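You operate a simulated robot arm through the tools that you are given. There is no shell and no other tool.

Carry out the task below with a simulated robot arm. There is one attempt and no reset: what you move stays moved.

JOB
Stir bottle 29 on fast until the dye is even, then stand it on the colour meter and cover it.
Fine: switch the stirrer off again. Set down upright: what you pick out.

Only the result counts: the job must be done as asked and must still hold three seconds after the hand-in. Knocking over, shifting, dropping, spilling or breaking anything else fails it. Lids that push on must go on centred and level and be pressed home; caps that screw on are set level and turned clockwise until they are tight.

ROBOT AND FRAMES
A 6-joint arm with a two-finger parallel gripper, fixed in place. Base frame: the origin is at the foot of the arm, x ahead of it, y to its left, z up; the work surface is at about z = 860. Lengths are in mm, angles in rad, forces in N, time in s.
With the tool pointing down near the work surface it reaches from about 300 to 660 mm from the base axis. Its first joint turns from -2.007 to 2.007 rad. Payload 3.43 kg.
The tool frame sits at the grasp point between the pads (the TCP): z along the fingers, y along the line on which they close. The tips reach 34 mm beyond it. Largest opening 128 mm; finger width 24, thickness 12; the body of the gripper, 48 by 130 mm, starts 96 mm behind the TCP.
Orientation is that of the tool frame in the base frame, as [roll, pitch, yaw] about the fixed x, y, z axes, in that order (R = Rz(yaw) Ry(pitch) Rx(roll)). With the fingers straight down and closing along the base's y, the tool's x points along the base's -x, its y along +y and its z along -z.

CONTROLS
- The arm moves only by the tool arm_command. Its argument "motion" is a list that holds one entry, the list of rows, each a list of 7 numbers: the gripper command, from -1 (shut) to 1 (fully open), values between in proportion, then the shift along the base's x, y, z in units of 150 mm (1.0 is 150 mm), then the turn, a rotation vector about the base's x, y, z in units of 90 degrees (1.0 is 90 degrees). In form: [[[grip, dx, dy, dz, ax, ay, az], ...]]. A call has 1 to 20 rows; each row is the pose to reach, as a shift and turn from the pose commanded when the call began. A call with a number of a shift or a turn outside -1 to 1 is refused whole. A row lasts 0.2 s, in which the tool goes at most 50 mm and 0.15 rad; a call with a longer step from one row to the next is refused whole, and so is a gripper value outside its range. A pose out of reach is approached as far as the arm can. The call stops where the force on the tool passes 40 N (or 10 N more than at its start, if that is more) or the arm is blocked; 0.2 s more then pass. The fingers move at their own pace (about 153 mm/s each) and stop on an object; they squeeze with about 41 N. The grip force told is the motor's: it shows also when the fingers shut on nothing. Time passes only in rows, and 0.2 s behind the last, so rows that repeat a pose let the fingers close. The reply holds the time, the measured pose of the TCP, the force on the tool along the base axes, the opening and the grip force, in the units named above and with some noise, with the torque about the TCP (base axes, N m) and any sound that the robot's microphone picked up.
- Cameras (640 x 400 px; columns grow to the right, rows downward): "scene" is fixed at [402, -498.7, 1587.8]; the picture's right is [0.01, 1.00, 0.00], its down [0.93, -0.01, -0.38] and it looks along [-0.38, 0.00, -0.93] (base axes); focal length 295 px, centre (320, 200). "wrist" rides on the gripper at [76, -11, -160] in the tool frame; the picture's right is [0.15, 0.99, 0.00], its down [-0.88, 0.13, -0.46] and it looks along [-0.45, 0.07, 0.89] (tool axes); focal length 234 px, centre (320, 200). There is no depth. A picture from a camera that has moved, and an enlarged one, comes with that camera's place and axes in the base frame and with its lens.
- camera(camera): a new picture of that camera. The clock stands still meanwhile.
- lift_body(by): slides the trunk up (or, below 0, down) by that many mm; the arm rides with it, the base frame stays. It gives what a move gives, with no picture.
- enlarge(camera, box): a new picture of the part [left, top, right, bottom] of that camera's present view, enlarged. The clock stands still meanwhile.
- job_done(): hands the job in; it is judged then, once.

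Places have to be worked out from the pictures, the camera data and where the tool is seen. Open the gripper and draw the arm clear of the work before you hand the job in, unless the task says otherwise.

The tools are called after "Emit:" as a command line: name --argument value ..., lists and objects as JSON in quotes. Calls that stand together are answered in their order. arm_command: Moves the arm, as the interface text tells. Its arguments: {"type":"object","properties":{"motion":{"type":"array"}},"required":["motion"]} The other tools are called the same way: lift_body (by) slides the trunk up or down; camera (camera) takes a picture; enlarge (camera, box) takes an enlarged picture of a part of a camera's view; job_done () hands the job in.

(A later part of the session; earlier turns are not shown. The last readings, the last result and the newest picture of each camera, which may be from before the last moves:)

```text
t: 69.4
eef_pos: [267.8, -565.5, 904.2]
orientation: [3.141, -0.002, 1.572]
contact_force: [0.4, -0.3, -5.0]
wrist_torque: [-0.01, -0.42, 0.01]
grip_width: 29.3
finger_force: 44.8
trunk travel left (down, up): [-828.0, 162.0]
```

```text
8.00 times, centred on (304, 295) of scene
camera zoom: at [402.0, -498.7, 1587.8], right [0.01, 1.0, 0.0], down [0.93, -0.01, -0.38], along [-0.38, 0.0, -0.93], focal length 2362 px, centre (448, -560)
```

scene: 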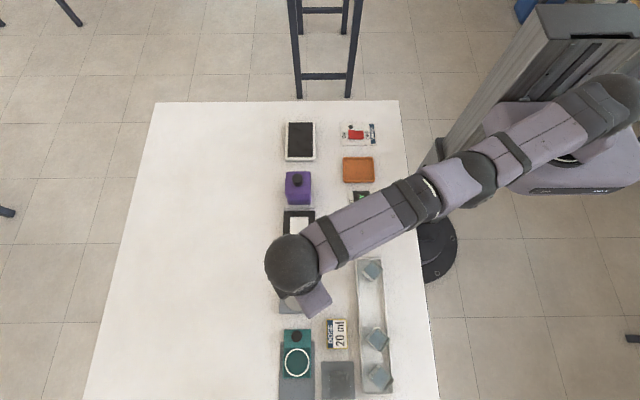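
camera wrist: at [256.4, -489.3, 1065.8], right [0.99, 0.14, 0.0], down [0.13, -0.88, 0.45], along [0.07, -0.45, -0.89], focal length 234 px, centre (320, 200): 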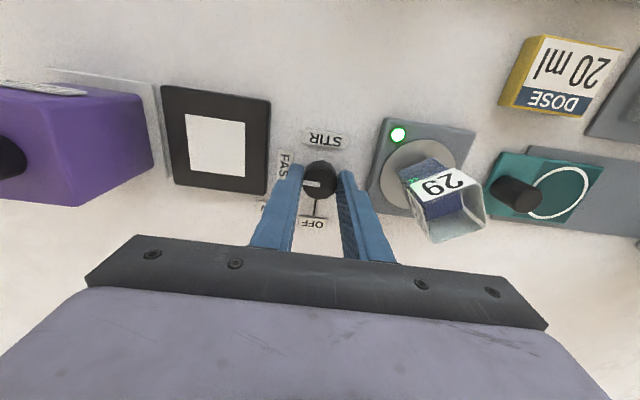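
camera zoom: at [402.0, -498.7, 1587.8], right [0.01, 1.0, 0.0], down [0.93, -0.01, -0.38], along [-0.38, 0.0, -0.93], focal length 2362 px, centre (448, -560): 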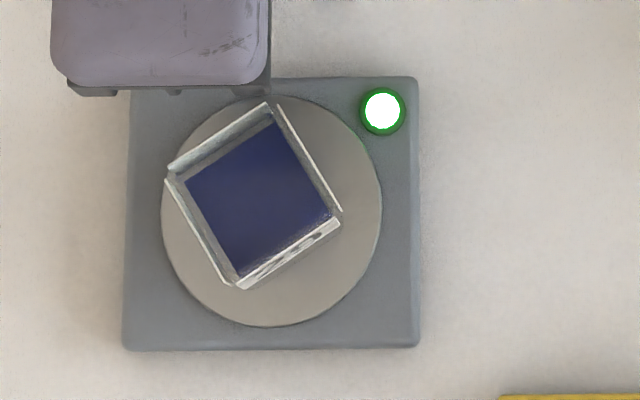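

The colour is changing (getting deeper). I wait another 4 s.

Emit:
arm_command --motion '[[[-1, 0, 0, 0, 0, 0, 0], [-1, 0, 0, 0, 0, 0, 0], [-1, 0, 0, 0, 0, 0, 0], [-1, 0, 0, 0, 0, 0, 0], [-1, 0, 0, 0, 0, 0, 0], [-1, 0, 0, 0, 0, 0, 0], [-1, 0, 0, 0, 0, 0, 0], [-1, 0, 0, 0, 0, 0, 0], [-1, 0, 0, 0, 0, 0, 0], [-1, 0, 0, 0, 0, 0, 0], [-1, 0, 0, 0, 0, 0, 0], [-1, 0, 0, 0, 0, 0, 0], [-1, 0, 0, 0, 0, 0, 0], [-1, 0, 0, 0, 0, 0, 0], [-1, 0, 0, 0, 0, 0, 0], [-1, 0, 0, 0, 0, 0, 0], [-1, 0, 0, 0, 0, 0, 0], [-1, 0, 0, 0, 0, 0, 0], [-1, 0, 0, 0, 0, 0, 0], [-1, 0, 0, 0, 0, 0, 0]]]'

Emit:
enlarge --camera "wrist" --box '[364, 110, 516, 250]'

Emit:
enlarge --camera "scene" --box '[264, 270, 344, 320]'

```text
t: 73.6
eef_pos: [267.2, -565.5, 904.7]
orientation: [-3.141, 0.0, 1.571]
contact_force: [0.4, 0.4, -5.6]
wrist_torque: [0.03, -0.42, 0.01]
grip_width: 29.8
finger_force: 44.9
trunk travel left (down, up): [-828.0, 162.0]
```

```text
2.86 times, centred on (440, 180) of wrist
camera zoom: at [256.3, -489.3, 1065.9], right [0.99, 0.15, 0.0], down [0.13, -0.88, 0.45], along [0.07, -0.45, -0.89], focal length 669 px, centre (-23, 257)
```

zoom: 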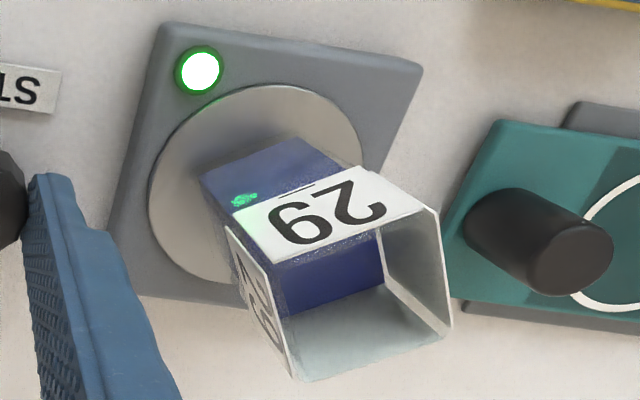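

```text
8.00 times, centred on (304, 295) of scene
camera zoom: at [402.0, -498.7, 1587.8], right [0.01, 1.0, 0.0], down [0.93, -0.01, -0.38], along [-0.38, 0.0, -0.93], focal length 2362 px, centre (448, -560)
```

zoom: 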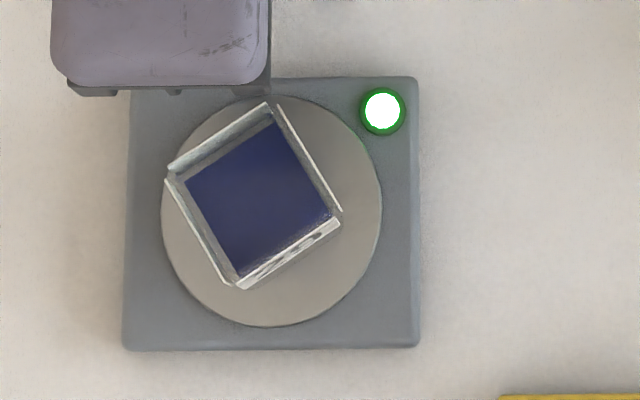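

Nearly the same as before; I give it 8 more seconds to be safe and look closely at the liquid.

Emit:
arm_command --motion '[[[-1, 0, 0, 0, 0, 0, 0], [-1, 0, 0, 0, 0, 0, 0], [-1, 0, 0, 0, 0, 0, 0], [-1, 0, 0, 0, 0, 0, 0], [-1, 0, 0, 0, 0, 0, 0], [-1, 0, 0, 0, 0, 0, 0], [-1, 0, 0, 0, 0, 0, 0], [-1, 0, 0, 0, 0, 0, 0], [-1, 0, 0, 0, 0, 0, 0], [-1, 0, 0, 0, 0, 0, 0], [-1, 0, 0, 0, 0, 0, 0], [-1, 0, 0, 0, 0, 0, 0], [-1, 0, 0, 0, 0, 0, 0], [-1, 0, 0, 0, 0, 0, 0], [-1, 0, 0, 0, 0, 0, 0], [-1, 0, 0, 0, 0, 0, 0], [-1, 0, 0, 0, 0, 0, 0], [-1, 0, 0, 0, 0, 0, 0], [-1, 0, 0, 0, 0, 0, 0], [-1, 0, 0, 0, 0, 0, 0]]]'

Emit:
arm_command --motion '[[[-1, 0, 0, 0, 0, 0, 0], [-1, 0, 0, 0, 0, 0, 0], [-1, 0, 0, 0, 0, 0, 0], [-1, 0, 0, 0, 0, 0, 0], [-1, 0, 0, 0, 0, 0, 0], [-1, 0, 0, 0, 0, 0, 0], [-1, 0, 0, 0, 0, 0, 0], [-1, 0, 0, 0, 0, 0, 0], [-1, 0, 0, 0, 0, 0, 0], [-1, 0, 0, 0, 0, 0, 0], [-1, 0, 0, 0, 0, 0, 0], [-1, 0, 0, 0, 0, 0, 0], [-1, 0, 0, 0, 0, 0, 0], [-1, 0, 0, 0, 0, 0, 0], [-1, 0, 0, 0, 0, 0, 0], [-1, 0, 0, 0, 0, 0, 0], [-1, 0, 0, 0, 0, 0, 0], [-1, 0, 0, 0, 0, 0, 0], [-1, 0, 0, 0, 0, 0, 0], [-1, 0, 0, 0, 0, 0, 0]]]'

Emit:
enlarge --camera "wrist" --box '[404, 130, 484, 190]'

Emit:
enlarge --camera "scene" --box '[278, 278, 318, 310]'

```text
t: 77.8
eef_pos: [268.5, -564.1, 904.5]
orientation: [-3.141, -0.001, 1.57]
contact_force: [0.8, -0.5, -4.7]
wrist_torque: [-0.04, -0.37, -0.01]
grip_width: 29.5
finger_force: 45.1
trunk travel left (down, up): [-828.0, 162.0]
```

```text
t: 82.0
eef_pos: [269.2, -564.4, 904.5]
orientation: [3.141, -0.003, 1.57]
contact_force: [1.2, 0.0, -4.4]
wrist_torque: [0.0, -0.43, -0.01]
grip_width: 29.6
finger_force: 45.5
trunk travel left (down, up): [-828.0, 162.0]
```

```text
6.67 times, centred on (444, 160) of wrist
camera zoom: at [256.3, -489.3, 1065.9], right [0.99, 0.15, 0.0], down [0.13, -0.88, 0.45], along [0.07, -0.45, -0.89], focal length 1561 px, centre (-507, 467)
```

zoom: 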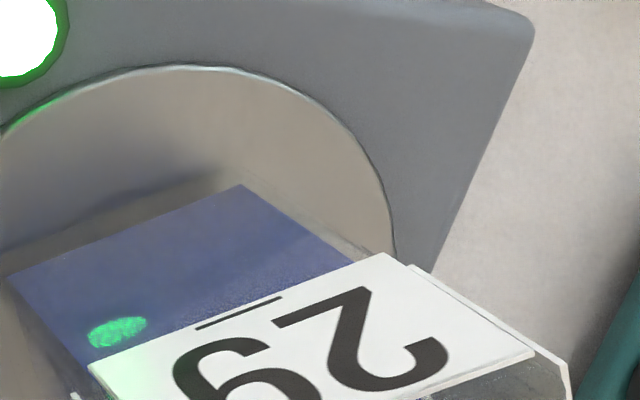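

```text
12.50 times, centred on (298, 294) of scene
camera zoom: at [402.0, -498.7, 1587.8], right [0.01, 1.0, 0.0], down [0.93, -0.01, -0.38], along [-0.38, 0.0, -0.93], focal length 3690 px, centre (595, -975)
```

zoom: 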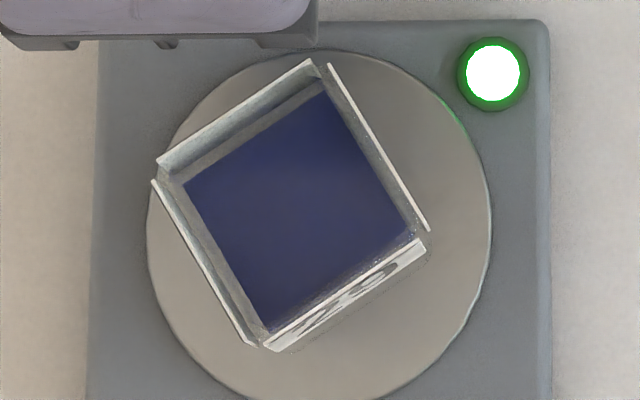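

The dye is uniform in both views and has not changed since t≈70. I turn the dial back 90° to OFF.

Emit:
arm_command --motion '[[[-1, 0, 0, 0, 0, 0, 0.08], [-1, 0, 0, 0, 0, 0, 0.16], [-1, 0, 0, 0, 0, 0, 0.24], [-1, 0, 0, 0, 0, 0, 0.32], [-1, 0, 0, 0, 0, 0, 0.4], [-1, 0, 0, 0, 0, 0, 0.48], [-1, 0, 0, 0, 0, 0, 0.56], [-1, 0, 0, 0, 0, 0, 0.64], [-1, 0, 0, 0, 0, 0, 0.72], [-1, 0, 0, 0, 0, 0, 0.8], [-1, 0, 0, 0, 0, 0, 0.88], [-1, 0, 0, 0, 0, 0, 0.95], [-1, 0, 0, 0, 0, 0, 1.0], [-1, 0, 0, 0, 0, 0, 1.0]]]'

Emit:
enlarge --camera "wrist" --box '[240, 130, 400, 230]'

Emit:
enlarge --camera "scene" --box '[264, 270, 344, 320]'

```text
t: 85.0
eef_pos: [267.5, -564.2, 905.0]
orientation: [-3.139, 0.0, -3.139]
contact_force: [0.3, -0.9, 1.7]
wrist_torque: [0.3, 0.21, -0.08]
grip_width: 29.6
finger_force: 44.3
trunk travel left (down, up): [-828.0, 162.0]
```

```text
4.00 times, centred on (320, 180) of wrist
camera zoom: at [191.7, -576.2, 1065.9], right [-0.15, 0.99, 0.0], down [0.88, 0.13, 0.46], along [0.45, 0.07, -0.89], focal length 937 px, centre (320, 280)
```

zoom: 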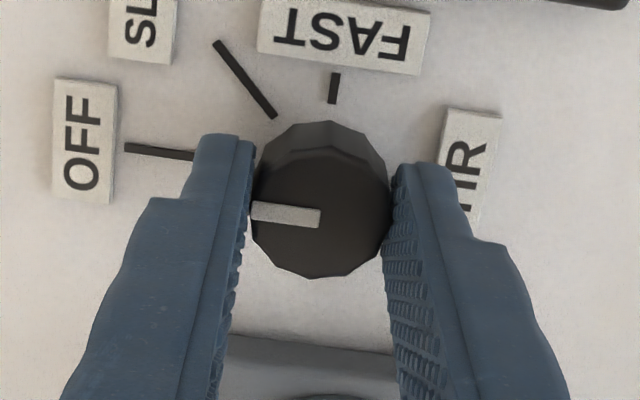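

```text
8.00 times, centred on (304, 295) of scene
camera zoom: at [402.0, -498.7, 1587.8], right [0.01, 1.0, 0.0], down [0.93, -0.01, -0.38], along [-0.38, 0.0, -0.93], focal length 2362 px, centre (448, -560)
```

zoom: 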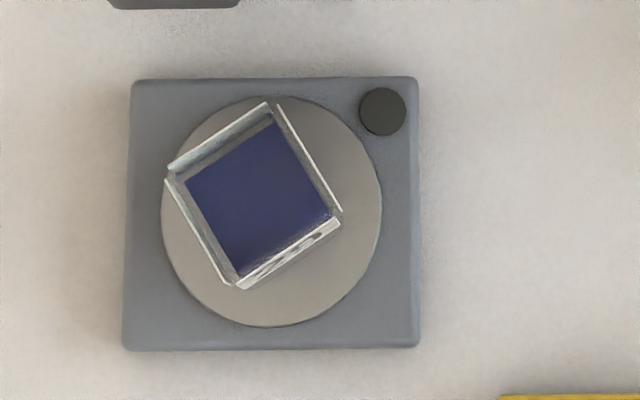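

The LED is off and the pointer shows OFF. I open the fingers a little and rise.

Emit:
arm_command --motion '[[[-0.3, 0, 0, 0, 0, 0, 0], [-0.3, 0, 0, 0, 0, 0, 0], [-0.3, 0, 0, 0, 0, 0, 0], [-0.3, 0, 0, 0.1, 0, 0, 0], [-0.3, 0, 0, 0.2, 0, 0, 0], [-0.3, 0, 0, 0.3, 0, 0, 0], [-0.3, 0, 0, 0.3, 0, 0, 0]]]'

Emit:
camera --camera "wrist"

Emit:
enlarge --camera "wrist" --box '[240, 100, 400, 200]'

```text
t: 86.6
eef_pos: [268.9, -564.9, 948.5]
orientation: [-3.14, -0.002, -3.14]
contact_force: [0.0, -0.4, 0.6]
wrist_torque: [0.01, 0.0, -0.01]
grip_width: 44.9
finger_force: 0.1
trunk travel left (down, up): [-828.0, 162.0]
```

```text
taken
camera wrist: at [192.1, -575.8, 1110.4], right [-0.15, 0.99, 0.0], down [0.88, 0.13, 0.45], along [0.45, 0.07, -0.89], focal length 234 px, centre (320, 200)
```

wrist: 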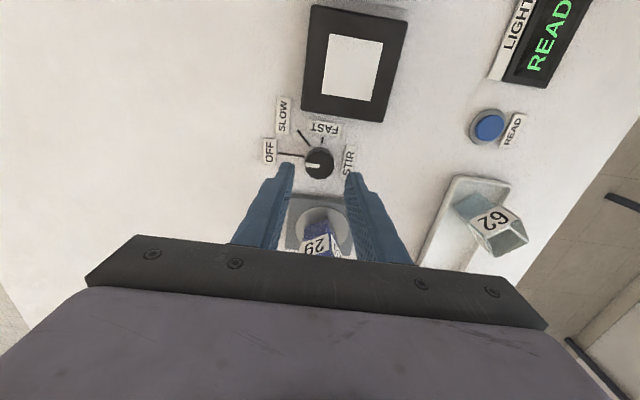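

```text
4.00 times, centred on (320, 150) of wrist
camera zoom: at [192.1, -575.8, 1110.4], right [-0.15, 0.99, 0.0], down [0.88, 0.13, 0.45], along [0.45, 0.07, -0.89], focal length 937 px, centre (320, 400)
```

zoom: 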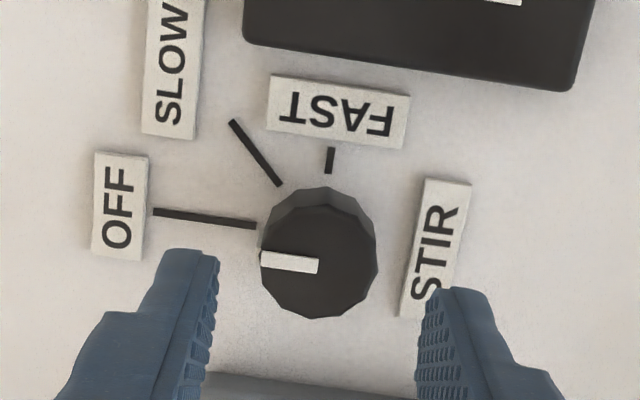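

The dial is at OFF and released. To pick the bottle again I raise the trunk 70 mm, then move inward and turn the gripper to match the bottle's faces.

Emit:
lift_body --by 70

Emit:
arm_command --motion '[[[-0.05, 0.0, 0.05, 0, 0, 0, -0.06], [-0.05, 0.03, 0.12, 0, 0, 0, -0.12], [-0.05, 0.07, 0.2, 0, 0, 0, -0.2], [-0.05, 0.11, 0.28, 0, 0, 0, -0.28], [-0.05, 0.15, 0.36, 0, 0, 0, -0.36], [-0.05, 0.2, 0.43, 0, 0, 0, -0.44], [-0.05, 0.25, 0.48, 0, 0, 0, -0.52], [-0.05, 0.27, 0.5, 0, 0, 0, -0.6], [-0.05, 0.274, 0.5, 0, 0, 0, -0.639], [-0.05, 0.274, 0.5, 0, 0, 0, -0.639]]]'

```text
t: 87.7
eef_pos: [268.0, -564.9, 1018.9]
orientation: [3.141, -0.002, 3.141]
contact_force: [0.6, 0.1, -0.7]
wrist_torque: [-0.01, -0.03, 0.02]
grip_width: 44.7
finger_force: 0.1
trunk travel left (down, up): [-898.0, 92.0]
```

```text
t: 89.9
eef_pos: [309.1, -489.9, 1018.9]
orientation: [-3.141, -0.001, 2.136]
contact_force: [-0.1, 0.3, 0.0]
wrist_torque: [-0.02, 0.01, 0.0]
grip_width: 60.8
finger_force: 0.1
trunk travel left (down, up): [-898.0, 92.0]
```

Now I tilt the fingertips 6° outward (keeps the elbow well bent) and move over the bottle at about (349, -548.2).

Emit:
arm_command --motion '[[[-0.05, 0, 0, 0, -0.014, -0.009, 0], [-0.05, 0, 0, 0, -0.028, -0.018, 0], [-0.05, 0, 0, 0, -0.042, -0.027, 0], [-0.05, 0, 0, 0, -0.0562, -0.0358, 0], [-0.05, 0.05, -0.073, 0, -0.0562, -0.0358, 0], [-0.05, 0.11, -0.16, 0, -0.0562, -0.0358, 0], [-0.05, 0.17, -0.25, 0, -0.0562, -0.0358, 0], [-0.05, 0.22, -0.32, 0, -0.0562, -0.0358, 0], [-0.05, 0.25, -0.366, 0, -0.0562, -0.0358, 0], [-0.05, 0.25, -0.366, 0, -0.0562, -0.0358, 0]]]'

Emit:
camera --camera "wrist"

Emit:
enlarge --camera "wrist" --box '[240, 110, 400, 210]'

```text
t: 92.1
eef_pos: [347.5, -545.2, 1019.6]
orientation: [3.14, 0.104, 2.138]
contact_force: [-0.4, -0.4, -0.3]
wrist_torque: [0.0, -0.02, 0.01]
grip_width: 60.8
finger_force: 0.1
trunk travel left (down, up): [-898.0, 92.0]
```

```text
taken
camera wrist: at [288.0, -473.7, 1171.6], right [0.76, 0.65, -0.02], down [0.56, -0.63, 0.54], along [0.35, -0.42, -0.84], focal length 234 px, centre (320, 200)
```

wrist: 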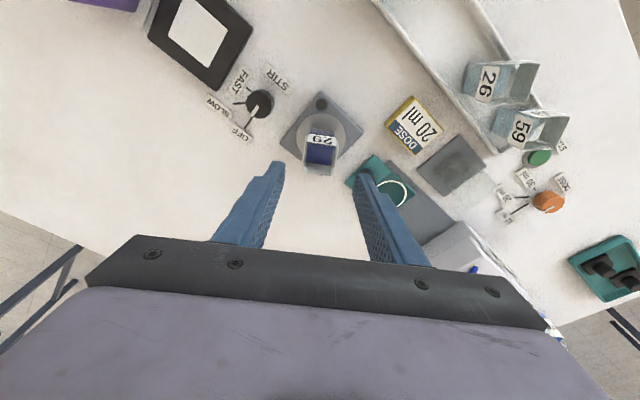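

```text
4.00 times, centred on (320, 160) of wrist
camera zoom: at [288.0, -473.7, 1171.6], right [0.76, 0.65, -0.02], down [0.56, -0.63, 0.54], along [0.35, -0.42, -0.84], focal length 937 px, centre (320, 360)
```

zoom: 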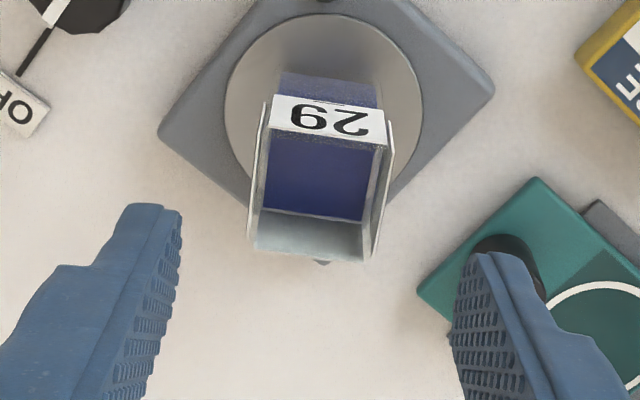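

The bottle is laterally centred between the fingers; I shift 4 mm outward and lower with the trunk by 60 mm, then check.

Emit:
arm_command --motion '[[[-0.05, 0.008, -0.012, 0, 0, 0, 0], [-0.05, 0.015, -0.022, 0, 0, 0, 0], [-0.05, 0.015, -0.022, 0, 0, 0, 0]]]'

Emit:
lift_body --by -60

Emit:
enlarge --camera "wrist" --box '[240, 130, 400, 230]'

```text
t: 92.9
eef_pos: [349.6, -547.9, 1018.8]
orientation: [3.141, 0.103, 2.138]
contact_force: [-0.2, 0.2, 0.0]
wrist_torque: [0.0, -0.03, -0.02]
grip_width: 60.8
finger_force: 0.1
trunk travel left (down, up): [-898.0, 92.0]
```

```text
t: 93.9
eef_pos: [348.7, -547.8, 958.2]
orientation: [-3.141, 0.105, 2.138]
contact_force: [-0.1, 1.0, -0.2]
wrist_torque: [0.03, 0.0, -0.03]
grip_width: 60.8
finger_force: 0.1
trunk travel left (down, up): [-838.0, 152.0]
```

```text
4.00 times, centred on (320, 180) of wrist
camera zoom: at [290.1, -476.6, 1111.6], right [0.76, 0.65, -0.02], down [0.56, -0.63, 0.54], along [0.35, -0.42, -0.84], focal length 937 px, centre (320, 280)
```

zoom: 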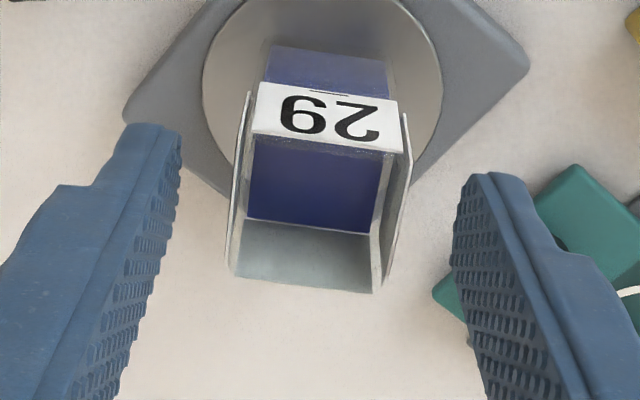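

Good alignment. I lower the last 27 mm and close on the bottle.

Emit:
lift_body --by -27

Emit:
enlarge --camera "wrist" --box '[240, 130, 400, 230]'

Emit:
arm_command --motion '[[[-1, 0, 0, 0, 0, 0, 0], [-1, 0, 0, 0, 0, 0, 0], [-1, 0, 0, 0, 0, 0, 0], [-1, 0, 0, 0, 0, 0, 0]]]'

```text
t: 94.6
eef_pos: [348.9, -548.1, 932.5]
orientation: [-3.141, 0.104, 2.139]
contact_force: [-1.0, 0.4, -0.2]
wrist_torque: [0.01, -0.02, -0.01]
grip_width: 60.7
finger_force: 0.0
trunk travel left (down, up): [-810.0, 180.0]
```

```text
4.00 times, centred on (320, 180) of wrist
camera zoom: at [290.0, -476.6, 1084.5], right [0.76, 0.65, -0.02], down [0.56, -0.63, 0.54], along [0.35, -0.42, -0.84], focal length 937 px, centre (320, 280)
```

zoom: 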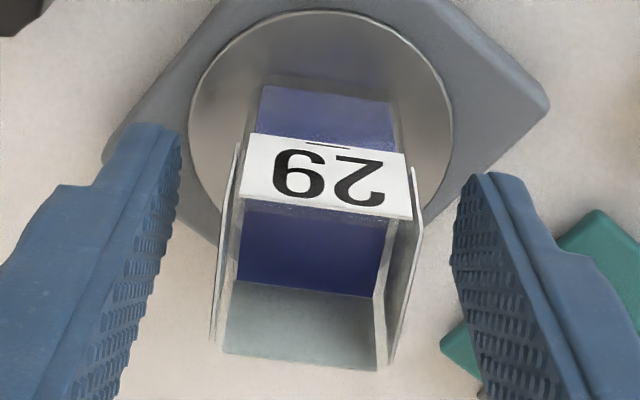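

```text
t: 95.6
eef_pos: [348.4, -548.0, 933.2]
orientation: [3.141, 0.103, 2.139]
contact_force: [-0.4, 0.0, 0.6]
wrist_torque: [0.04, -0.01, 0.02]
grip_width: 33.3
finger_force: 41.0
trunk travel left (down, up): [-810.0, 180.0]
```

Bottle gripped again. I raise the trunk 80 mm, then carry it toward the meter while turning it square to the axes.

Emit:
lift_body --by 80

Emit:
arm_command --motion '[[[-1, -0.02, 0.02, 0, 0, 0, -0.01], [-1, -0.06, 0.03, 0, 0, 0, -0.03], [-1, -0.12, 0.03, 0, 0, 0, -0.06], [-1, -0.19, 0.03, 0, 0, 0, -0.09], [-1, -0.27, 0.03, 0, 0, 0, -0.12], [-1, -0.35, 0.03, 0, 0, 0, -0.15], [-1, -0.43, 0.03, 0, 0, 0, -0.18], [-1, -0.51, 0.03, 0, 0, 0, -0.21], [-1, -0.59, 0.03, 0, 0, 0, -0.24], [-1, -0.67, 0.03, 0, 0, 0, -0.27], [-1, -0.74, 0.03, 0, 0, 0, -0.3], [-1, -0.8, 0.03, 0, 0, 0, -0.33], [-1, -0.85, 0.03, 0, 0, 0, -0.35], [-1, -0.88, 0.03, 0, 0, 0, -0.361], [-1, -0.9, 0.03, 0, 0, 0, -0.361], [-1, -0.9, 0.03, 0, 0, 0, -0.361]]]'

Emit:
camera --camera "wrist"

Emit:
enlarge --camera "wrist" --box '[200, 90, 400, 215]'

```text
t: 96.8
eef_pos: [349.5, -548.7, 1011.2]
orientation: [3.142, 0.103, 2.138]
contact_force: [0.4, -0.3, -0.6]
wrist_torque: [0.02, 0.02, 0.02]
grip_width: 33.1
finger_force: 41.1
trunk travel left (down, up): [-890.0, 100.0]
```

```text
t: 100.2
eef_pos: [215.8, -545.6, 1011.9]
orientation: [-3.141, 0.105, 1.57]
contact_force: [-0.7, -1.3, -0.9]
wrist_torque: [0.03, -0.03, 0.01]
grip_width: 33.3
finger_force: 40.9
trunk travel left (down, up): [-890.0, 100.0]
```

```text
taken
camera wrist: at [204.0, -451.9, 1164.7], right [0.99, 0.15, -0.02], down [0.13, -0.83, 0.54], along [0.07, -0.54, -0.84], focal length 234 px, centre (320, 200)
```

wrist: 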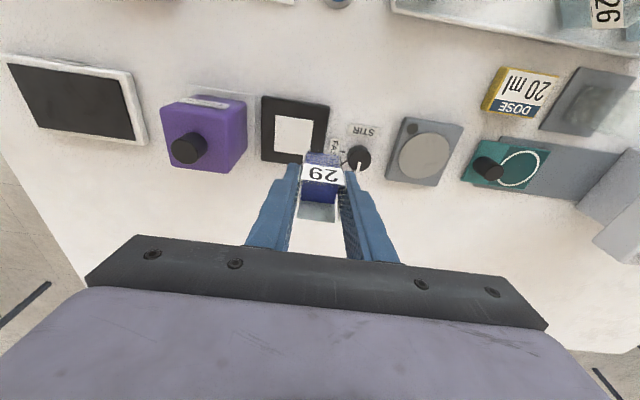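

```text
3.20 times, centred on (300, 152) of wrist
camera zoom: at [204.0, -451.9, 1164.7], right [0.99, 0.15, -0.02], down [0.13, -0.83, 0.54], along [0.07, -0.54, -0.84], focal length 749 px, centre (384, 352)
```

zoom: 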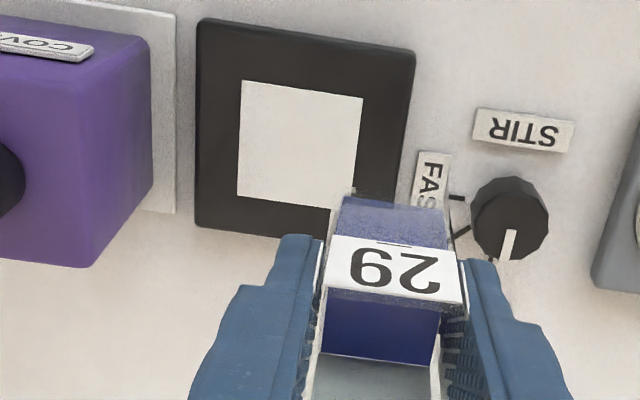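

The white square's centre computes to (181, -548.2). I move the bottle above it.

Emit:
arm_command --motion '[[[-1, -0.04, -0.004, 0, 0, 0, 0], [-1, -0.1, -0.01, 0, 0, 0, 0], [-1, -0.16, -0.016, 0, 0, 0, 0], [-1, -0.2, -0.02, 0, 0, 0, 0], [-1, -0.2267, -0.0207, 0, 0, 0, 0], [-1, -0.2267, -0.0207, 0, 0, 0, 0]]]'

Emit:
lift_body --by -55

Emit:
camera --camera "wrist"

Emit:
enlarge --camera "wrist" --box '[240, 120, 400, 220]'

Emit:
enlarge --camera "scene" --box '[250, 195, 346, 255]'

```text
t: 101.6
eef_pos: [179.2, -546.2, 1012.4]
orientation: [-3.141, 0.104, 1.571]
contact_force: [-0.2, 0.0, -1.0]
wrist_torque: [-0.02, -0.01, 0.01]
grip_width: 33.0
finger_force: 40.9
trunk travel left (down, up): [-890.0, 100.0]
```

```text
t: 102.5
eef_pos: [180.0, -546.2, 957.3]
orientation: [-3.141, 0.104, 1.57]
contact_force: [-0.6, -0.6, -0.1]
wrist_torque: [0.03, 0.0, 0.01]
grip_width: 32.9
finger_force: 41.3
trunk travel left (down, up): [-835.0, 155.0]
```

```text
taken
camera wrist: at [168.3, -454.8, 1109.5], right [0.99, 0.15, -0.02], down [0.13, -0.83, 0.54], along [0.07, -0.54, -0.84], focal length 234 px, centre (320, 200)
```

wrist: 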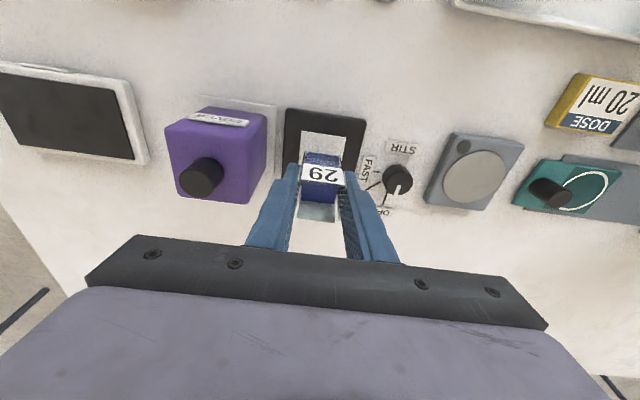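

```text
4.00 times, centred on (320, 170) of wrist
camera zoom: at [168.3, -454.8, 1109.5], right [0.99, 0.15, -0.02], down [0.13, -0.83, 0.54], along [0.07, -0.54, -0.84], focal length 937 px, centre (320, 320)
```

zoom: 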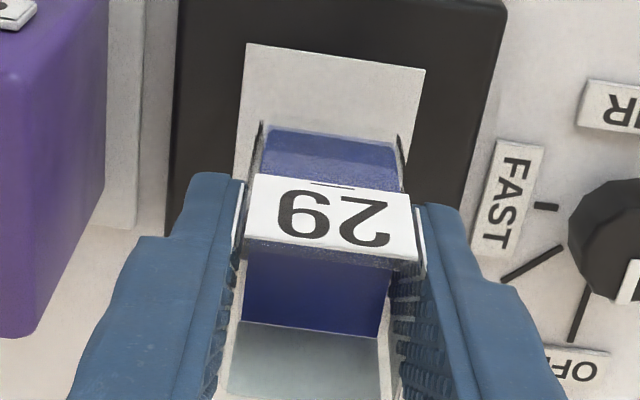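

```text
6.67 times, centred on (298, 225) of scene
camera zoom: at [402.0, -498.7, 1587.8], right [0.01, 1.0, 0.0], down [0.93, -0.01, -0.38], along [-0.38, 0.0, -0.93], focal length 1968 px, centre (467, 33)
```

zoom: 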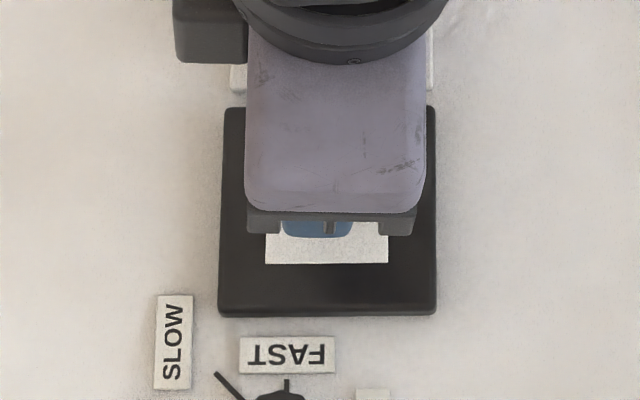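

Well aligned; I nudge +1 mm in x and lower in steps with the trunk.

Emit:
arm_command --motion '[[[-1, 0.007, -0.003, 0, 0, 0, 0], [-1, 0.007, -0.003, 0, 0, 0, 0]]]'

Emit:
lift_body --by -18

Emit:
lift_body --by -3

Emit:
lift_body --by -1

```text
t: 103.1
eef_pos: [180.5, -547.5, 957.2]
orientation: [3.141, 0.101, 1.57]
contact_force: [-0.2, 0.0, -0.9]
wrist_torque: [0.04, 0.01, 0.04]
grip_width: 33.2
finger_force: 40.6
trunk travel left (down, up): [-835.0, 155.0]
```

```text
t: 103.8
eef_pos: [180.4, -548.3, 939.3]
orientation: [3.141, 0.103, 1.57]
contact_force: [-0.3, -0.2, -0.9]
wrist_torque: [0.0, -0.01, -0.04]
grip_width: 33.1
finger_force: 41.1
trunk travel left (down, up): [-817.0, 173.0]
```

```text
t: 104.3
eef_pos: [180.2, -547.2, 936.0]
orientation: [-3.141, 0.104, 1.571]
contact_force: [-0.9, 0.3, -0.7]
wrist_torque: [-0.03, -0.02, -0.02]
grip_width: 33.3
finger_force: 41.1
trunk travel left (down, up): [-814.0, 176.0]
```

```text
t: 104.8
eef_pos: [180.2, -547.3, 934.3]
orientation: [-3.141, 0.104, 1.571]
contact_force: [0.2, -0.1, -0.2]
wrist_torque: [0.03, -0.02, 0.0]
grip_width: 33.1
finger_force: 41.2
trunk travel left (down, up): [-813.0, 177.0]
```

No contact yet; I continue 1 mm at a time.

Emit:
lift_body --by -1

Emit:
lift_body --by -1

Emit:
lift_body --by -1

```text
t: 105.3
eef_pos: [180.9, -548.6, 934.8]
orientation: [3.141, 0.102, 1.569]
contact_force: [0.8, 0.0, 0.0]
wrist_torque: [0.02, 0.02, 0.02]
grip_width: 33.0
finger_force: 40.9
trunk travel left (down, up): [-812.0, 178.0]
```

```text
t: 105.8
eef_pos: [180.5, -549.2, 932.3]
orientation: [3.139, 0.104, 1.571]
contact_force: [0.5, -0.3, -0.6]
wrist_torque: [-0.01, 0.01, -0.01]
grip_width: 33.0
finger_force: 40.9
trunk travel left (down, up): [-811.0, 179.0]
```

```text
t: 106.3
eef_pos: [180.8, -547.8, 931.9]
orientation: [-3.141, 0.103, 1.571]
contact_force: [-0.1, -0.4, -0.9]
wrist_torque: [-0.02, 0.03, 0.0]
grip_width: 33.2
finger_force: 40.4
trunk travel left (down, up): [-810.0, 180.0]
```

Still free at the height of the stirrer's plate. I continue down.

Emit:
lift_body --by -1

Emit:
lift_body --by -1

Emit:
lift_body --by -1

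Emit:
enlarge --camera "wrist" --box '[240, 130, 400, 230]'

```text
t: 106.8
eef_pos: [180.1, -547.5, 930.8]
orientation: [3.141, 0.103, 1.571]
contact_force: [0.2, 0.0, -0.7]
wrist_torque: [0.02, 0.05, -0.04]
grip_width: 33.2
finger_force: 40.9
trunk travel left (down, up): [-809.0, 181.0]
```

```text
t: 107.3
eef_pos: [180.0, -547.5, 930.3]
orientation: [-3.141, 0.102, 1.571]
contact_force: [-0.3, 0.0, 0.1]
wrist_torque: [0.01, 0.04, 0.02]
grip_width: 33.0
finger_force: 41.0
trunk travel left (down, up): [-808.0, 182.0]
```

```text
t: 107.9
eef_pos: [180.8, -548.3, 928.9]
orientation: [3.141, 0.102, 1.572]
contact_force: [0.2, 0.2, 0.1]
wrist_torque: [0.0, 0.0, -0.01]
grip_width: 33.1
finger_force: 40.9
trunk travel left (down, up): [-807.0, 183.0]
```

```text
4.00 times, centred on (320, 180) of wrist
camera zoom: at [169.0, -455.8, 1081.7], right [0.99, 0.15, -0.02], down [0.13, -0.83, 0.54], along [0.07, -0.54, -0.84], focal length 937 px, centre (320, 280)
```

zoom: 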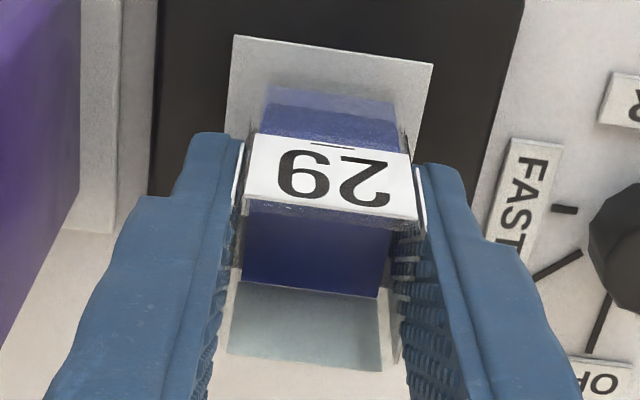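

The vertical force went from -0.8 to about 0, perhaps first touch. One or two more 1 mm steps.

Emit:
lift_body --by -1

Emit:
lift_body --by -1

```text
t: 108.4
eef_pos: [180.5, -547.6, 927.3]
orientation: [3.141, 0.102, 1.57]
contact_force: [-0.7, 0.6, -0.9]
wrist_torque: [0.02, -0.02, -0.03]
grip_width: 33.0
finger_force: 40.9
trunk travel left (down, up): [-806.0, 184.0]
```

```text
t: 108.9
eef_pos: [180.4, -548.4, 926.6]
orientation: [-3.141, 0.104, 1.572]
contact_force: [0.3, 0.2, 0.3]
wrist_torque: [0.04, 0.0, -0.03]
grip_width: 32.9
finger_force: 41.0
trunk travel left (down, up): [-805.0, 185.0]
```

Not yet firm contact at z≈927. I go on.

Emit:
lift_body --by -1

Emit:
lift_body --by -1

Emit:
lift_body --by -1

```text
t: 109.4
eef_pos: [180.8, -548.2, 927.4]
orientation: [-3.141, 0.106, 1.57]
contact_force: [-0.8, 1.0, 5.9]
wrist_torque: [0.06, 0.02, 0.01]
grip_width: 33.1
finger_force: 40.9
trunk travel left (down, up): [-804.0, 186.0]
```

```text
t: 109.9
eef_pos: [179.5, -548.2, 926.6]
orientation: [3.141, 0.107, 1.572]
contact_force: [-0.4, 0.3, 13.0]
wrist_torque: [0.12, 0.02, 0.0]
grip_width: 33.3
finger_force: 41.0
trunk travel left (down, up): [-803.0, 187.0]
```

```text
t: 110.4
eef_pos: [180.2, -547.9, 927.8]
orientation: [3.14, 0.11, 1.571]
contact_force: [1.9, -0.3, 22.7]
wrist_torque: [0.12, 0.0, -0.04]
grip_width: 33.1
finger_force: 41.1
trunk travel left (down, up): [-802.0, 188.0]
```

Contact with 23 N; I relax by 2 mm, then release the bottle.

Emit:
lift_body --by 2

Emit:
arm_command --motion '[[[-0.35, 0, 0, 0, 0, 0, 0], [-0.2, 0, 0, 0, 0, 0, 0], [-0.12, 0, 0, 0, 0, 0, 0], [-0.12, 0, 0, 0, 0, 0, 0]]]'

Emit:
enlarge --camera "wrist" --box '[240, 130, 400, 230]'

```text
t: 110.9
eef_pos: [179.9, -547.5, 927.2]
orientation: [-3.141, 0.106, 1.571]
contact_force: [1.6, -4.6, 17.3]
wrist_torque: [-0.12, -0.06, 0.04]
grip_width: 33.5
finger_force: 41.3
trunk travel left (down, up): [-804.0, 186.0]
```

```text
t: 111.9
eef_pos: [180.4, -548.4, 926.4]
orientation: [-3.141, 0.103, 1.57]
contact_force: [-0.6, 0.0, -0.2]
wrist_torque: [0.0, -0.01, -0.04]
grip_width: 56.3
finger_force: 0.1
trunk travel left (down, up): [-804.0, 186.0]
```

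```text
4.00 times, centred on (320, 180) of wrist
camera zoom: at [169.1, -455.9, 1078.5], right [0.99, 0.15, -0.02], down [0.13, -0.83, 0.54], along [0.07, -0.54, -0.84], focal length 937 px, centre (320, 280)
```

zoom: 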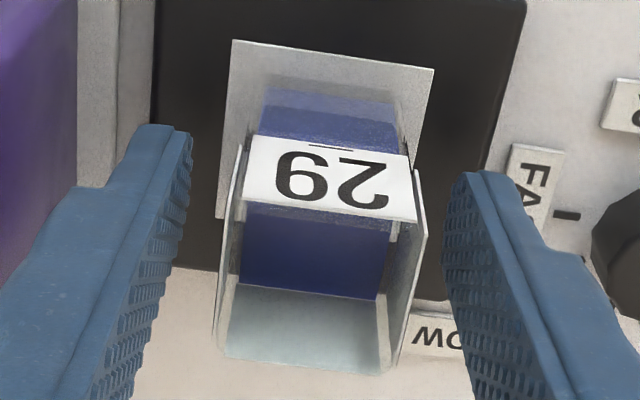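

Released; the bottle stands on the white square. I raise the trunk 110 mm and inspect.

Emit:
lift_body --by 110

Emit:
arm_command --motion '[[[-0.12, 0, 0.08, 0, 0, 0, 0], [-0.12, 0, 0.2, 0, 0, 0, 0], [-0.12, 0, 0.32, 0, 0, 0, 0], [-0.12, 0, 0.45, 0, 0, 0, 0], [-0.12, 0, 0.55, 0, 0, 0, 0], [-0.12, 0, 0.6, 0, 0, 0, 0], [-0.12, 0, 0.6, 0, 0, 0, 0]]]'

Emit:
camera --camera "wrist"

Emit:
enlarge --camera "wrist" --box '[230, 130, 390, 230]'

Emit:
enlarge --camera "scene" --box '[264, 205, 328, 245]'

Emit:
enlarge --camera "scene" --box '[264, 165, 328, 205]'

```text
t: 113.3
eef_pos: [181.3, -548.7, 1037.1]
orientation: [-3.14, 0.102, 1.57]
contact_force: [0.2, 0.1, 0.5]
wrist_torque: [0.02, 0.01, -0.04]
grip_width: 56.5
finger_force: 0.1
trunk travel left (down, up): [-914.0, 76.0]
```

```text
t: 115.0
eef_pos: [181.6, -457.9, 1035.8]
orientation: [3.141, 0.104, 1.571]
contact_force: [-0.1, 0.9, 0.0]
wrist_torque: [0.02, 0.0, -0.01]
grip_width: 56.3
finger_force: 0.2
trunk travel left (down, up): [-914.0, 76.0]
```

```text
taken
camera wrist: at [169.7, -365.6, 1188.8], right [0.99, 0.15, -0.02], down [0.13, -0.83, 0.54], along [0.07, -0.54, -0.84], focal length 234 px, centre (320, 200)
```

wrist: 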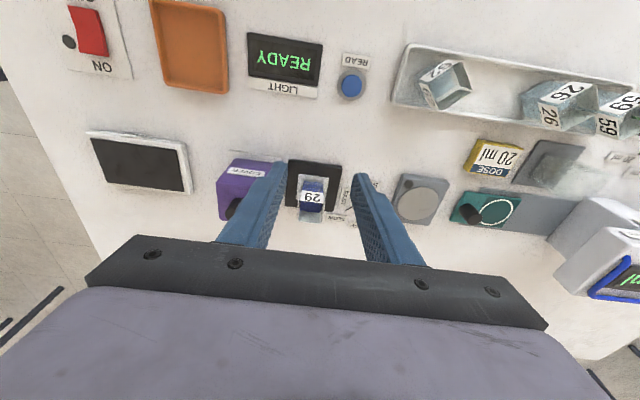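

```text
4.00 times, centred on (310, 180) of wrist
camera zoom: at [169.7, -365.6, 1188.8], right [0.99, 0.15, -0.02], down [0.13, -0.83, 0.54], along [0.07, -0.54, -0.84], focal length 937 px, centre (360, 280)
```

zoom: 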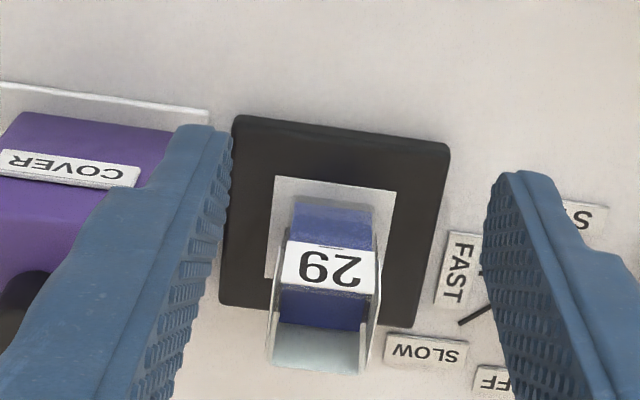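

```text
10.00 times, centred on (296, 225) of scene
camera zoom: at [402.0, -498.7, 1587.8], right [0.01, 1.0, 0.0], down [0.93, -0.01, -0.38], along [-0.38, 0.0, -0.93], focal length 2952 px, centre (560, -50)
```

zoom: 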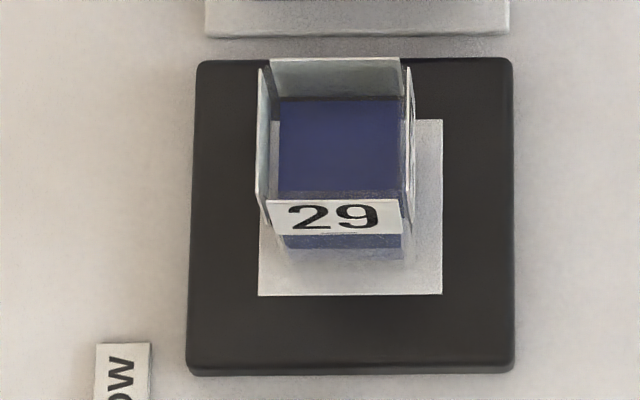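

```text
10.00 times, centred on (296, 185) of scene
camera zoom: at [402.0, -498.7, 1587.8], right [0.01, 1.0, 0.0], down [0.93, -0.01, -0.38], along [-0.38, 0.0, -0.93], focal length 2952 px, centre (560, 350)
```

zoom: 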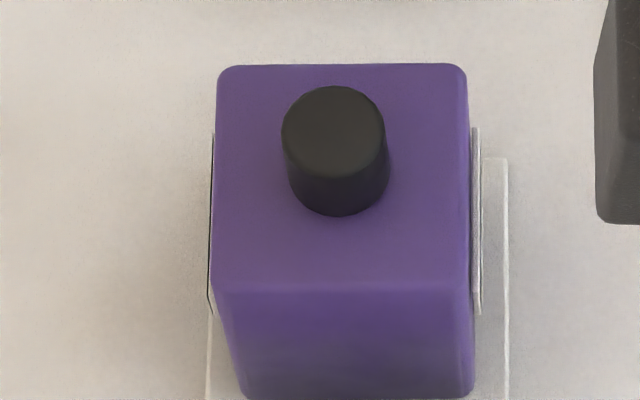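

Bottle 29 stands upright, square on the white field of the meter. Next is the cover: I make the tool vertical again and move above the cover's knob near (90, -549) at safe height.

Emit:
arm_command --motion '[[[-0.12, 0, 0, 0, 0.02, 0, 0], [-0.12, 0, 0, 0, 0.04, 0, 0], [-0.12, 0, 0, 0, 0.0662, 0, 0], [-0.12, -0.1, -0.05, 0.1, 0.0662, 0, 0], [-0.12, -0.25, -0.12, 0.1, 0.0662, 0, 0], [-0.12, -0.4, -0.22, 0.1, 0.0662, 0, 0], [-0.12, -0.52, -0.34, 0.1, 0.0662, 0, 0], [-0.12, -0.58, -0.46, 0.1, 0.0662, 0, 0], [-0.12, -0.61, -0.56, 0.1, 0.0662, 0, 0], [-0.12, -0.61, -0.6, 0.1, 0.0662, 0, 0], [-0.12, -0.61, -0.6, 0.1, 0.0662, 0, 0]]]'

Emit:
camera --camera "wrist"

Emit:
enlarge --camera "wrist" --box '[240, 110, 400, 210]'

```text
t: 117.3
eef_pos: [87.1, -547.9, 1051.0]
orientation: [3.141, -0.003, 1.571]
contact_force: [0.0, 0.2, 0.6]
wrist_torque: [-0.02, -0.02, 0.04]
grip_width: 56.4
finger_force: 0.1
trunk travel left (down, up): [-914.0, 76.0]
```

```text
taken
camera wrist: at [76.9, -471.9, 1212.8], right [0.99, 0.15, 0.0], down [0.13, -0.88, 0.45], along [0.07, -0.45, -0.89], focal length 234 px, centre (320, 200)
```

wrist: 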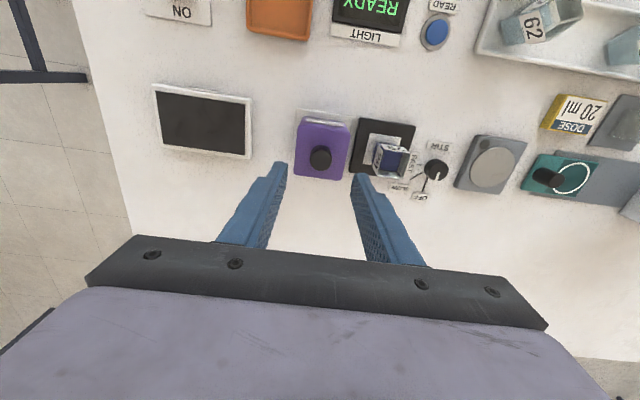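

```text
4.00 times, centred on (320, 160) of wrist
camera zoom: at [76.9, -471.9, 1212.8], right [0.99, 0.15, 0.0], down [0.13, -0.88, 0.45], along [0.07, -0.45, -0.89], focal length 937 px, centre (320, 360)
```

zoom: 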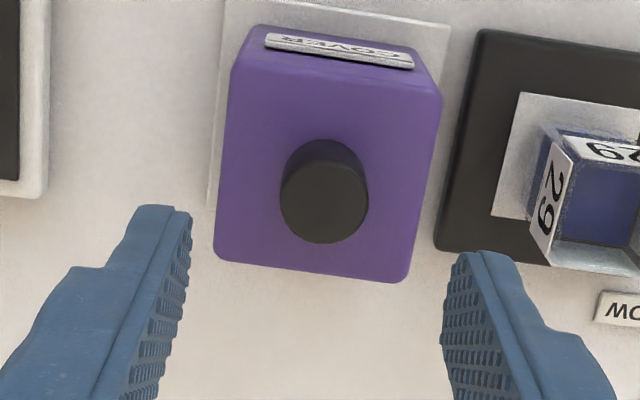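

The knob is at about (90.2, -550), top ≈959, cover aligned with the axes. I centre over it and descend to TCP z≈978 with the fingers open.

Emit:
arm_command --motion '[[[-0.3, 0.015, -0.014, 0, 0, 0, 0], [-0.3, 0.015, -0.014, -0.12, 0, 0, 0], [-0.3, 0.015, -0.014, -0.25, 0, 0, 0], [-0.3, 0.015, -0.014, -0.36, 0, 0, 0], [-0.3, 0.015, -0.014, -0.44, 0, 0, 0], [-0.3, 0.015, -0.014, -0.49, 0, 0, 0], [-0.3, 0.015, -0.014, -0.49, 0, 0, 0]]]'

Emit:
enlarge --camera "wrist" --box '[240, 130, 400, 230]'

Emit:
enlarge --camera "scene" --box '[240, 150, 352, 220]'

```text
t: 119.0
eef_pos: [89.4, -550.2, 977.1]
orientation: [-3.141, -0.001, 1.57]
contact_force: [0.1, 0.5, 0.1]
wrist_torque: [0.03, -0.01, 0.03]
grip_width: 44.7
finger_force: 0.1
trunk travel left (down, up): [-914.0, 76.0]
```

```text
4.00 times, centred on (320, 180) of wrist
camera zoom: at [78.8, -475.0, 1138.2], right [0.99, 0.15, 0.0], down [0.13, -0.88, 0.46], along [0.07, -0.45, -0.89], focal length 937 px, centre (320, 280)
```

zoom: 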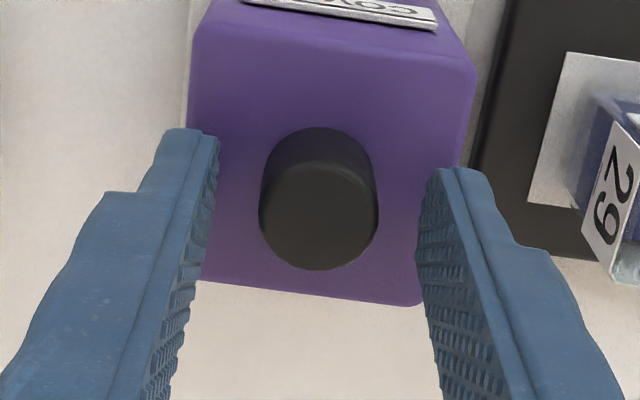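

```text
5.71 times, centred on (296, 185) of scene
camera zoom: at [402.0, -498.7, 1587.8], right [0.01, 1.0, 0.0], down [0.93, -0.01, -0.38], along [-0.38, 0.0, -0.93], focal length 1687 px, centre (457, 286)
```

zoom: 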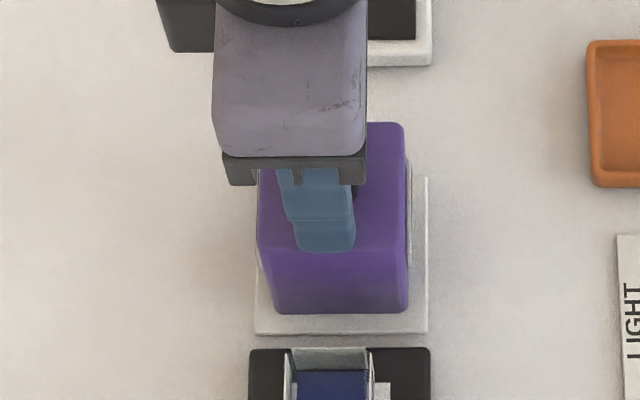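

The knob is centred between the pads (within 0.5 mm). I close the gripper on it.

Emit:
arm_command --motion '[[[-1, 0, 0, 0, 0, 0, 0], [-1, 0, 0, 0, 0, 0, 0], [-1, 0, 0, 0, 0, 0, 0], [-1, 0, 0, 0, 0, 0, 0]]]'

Emit:
arm_command --motion '[[[-1, 0, 0, 0.03, 0, 0, 0], [-1, 0, 0, 0.07, 0, 0, 0], [-1, 0, 0, 0.13, 0, 0, 0], [-1, 0, 0, 0.13, 0, 0, 0]]]'

Emit:
enlarge --camera "wrist" --box '[220, 110, 420, 235]'

Emit:
enlarge --camera "scene" --box '[240, 150, 352, 220]'

```text
t: 120.0
eef_pos: [90.7, -551.0, 976.6]
orientation: [-3.141, -0.001, 1.571]
contact_force: [-0.3, -0.3, 0.7]
wrist_torque: [-0.03, 0.04, -0.04]
grip_width: 23.2
finger_force: 41.4
trunk travel left (down, up): [-914.0, 76.0]
```

```text
t: 121.0
eef_pos: [90.4, -549.8, 996.8]
orientation: [3.141, 0.0, 1.571]
contact_force: [-0.7, 0.1, -0.7]
wrist_torque: [-0.02, 0.03, 0.02]
grip_width: 23.2
finger_force: 40.7
trunk travel left (down, up): [-914.0, 76.0]
```

```text
3.20 times, centred on (320, 172) of wrist
camera zoom: at [79.8, -474.3, 1158.0], right [0.99, 0.15, 0.0], down [0.13, -0.88, 0.46], along [0.07, -0.45, -0.89], focal length 749 px, centre (320, 288)
```

zoom: 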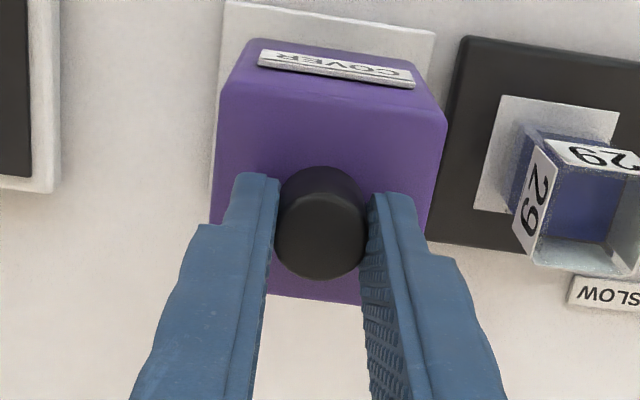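

```text
5.71 times, centred on (296, 185) of scene
camera zoom: at [402.0, -498.7, 1587.8], right [0.01, 1.0, 0.0], down [0.93, -0.01, -0.38], along [-0.38, 0.0, -0.93], focal length 1687 px, centre (457, 286)
```

zoom: 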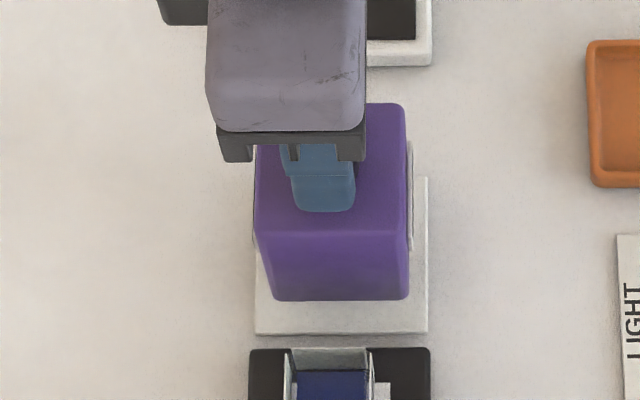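

The cover hangs level. I raise it another 80 mm so that it clears the bottle's rim, then view.

Emit:
arm_command --motion '[[[-1, 0, 0, 0.06, 0, 0, 0], [-1, 0, 0, 0.14, 0, 0, 0], [-1, 0, 0, 0.23, 0, 0, 0], [-1, 0, 0, 0.32, 0, 0, 0], [-1, 0, 0, 0.41, 0, 0, 0], [-1, 0, 0, 0.49, 0, 0, 0], [-1, 0, 0, 0.54, 0, 0, 0], [-1, 0, 0, 0.56, 0, 0, 0], [-1, 0, 0, 0.56, 0, 0, 0]]]'

Emit:
camera --camera "wrist"

Emit:
enlarge --camera "wrist" --box '[280, 80, 440, 180]'

Emit:
enlarge --camera "scene" --box '[240, 150, 352, 220]'

```text
t: 123.0
eef_pos: [92.4, -549.5, 1082.0]
orientation: [-3.141, 0.002, 1.571]
contact_force: [0.5, -0.3, -1.1]
wrist_torque: [-0.04, 0.02, 0.0]
grip_width: 23.3
finger_force: 40.9
trunk travel left (down, up): [-914.0, 76.0]
```

```text
taken
camera wrist: at [80.3, -474.4, 1242.6], right [0.99, 0.15, 0.0], down [0.13, -0.88, 0.46], along [0.07, -0.45, -0.89], focal length 234 px, centre (320, 200)
```

wrist: 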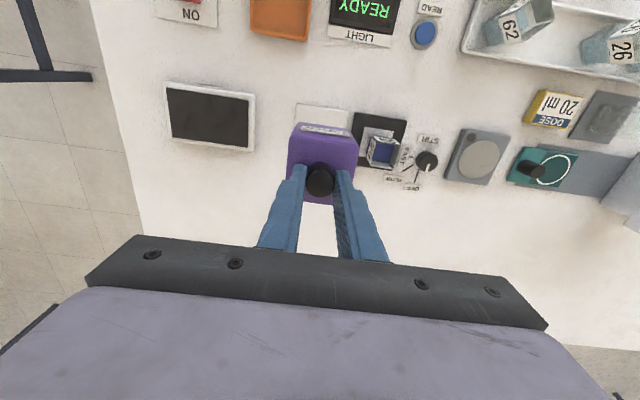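

```text
4.00 times, centred on (360, 130) of wrist
camera zoom: at [80.3, -474.4, 1242.6], right [0.99, 0.15, 0.0], down [0.13, -0.88, 0.46], along [0.07, -0.45, -0.89], focal length 937 px, centre (160, 480)
```

zoom: 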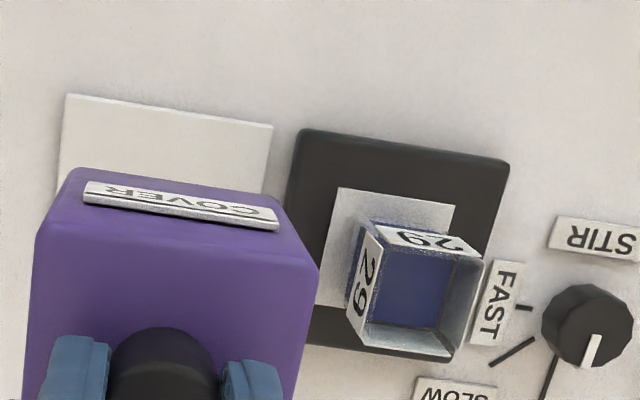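

```text
5.71 times, centred on (296, 185) of scene
camera zoom: at [402.0, -498.7, 1587.8], right [0.01, 1.0, 0.0], down [0.93, -0.01, -0.38], along [-0.38, 0.0, -0.93], focal length 1687 px, centre (457, 286)
```

zoom: 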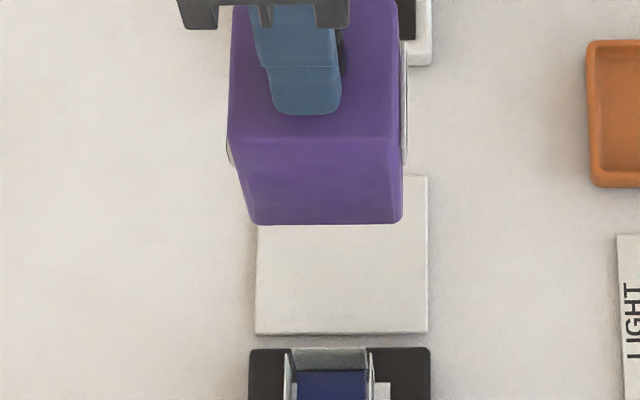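

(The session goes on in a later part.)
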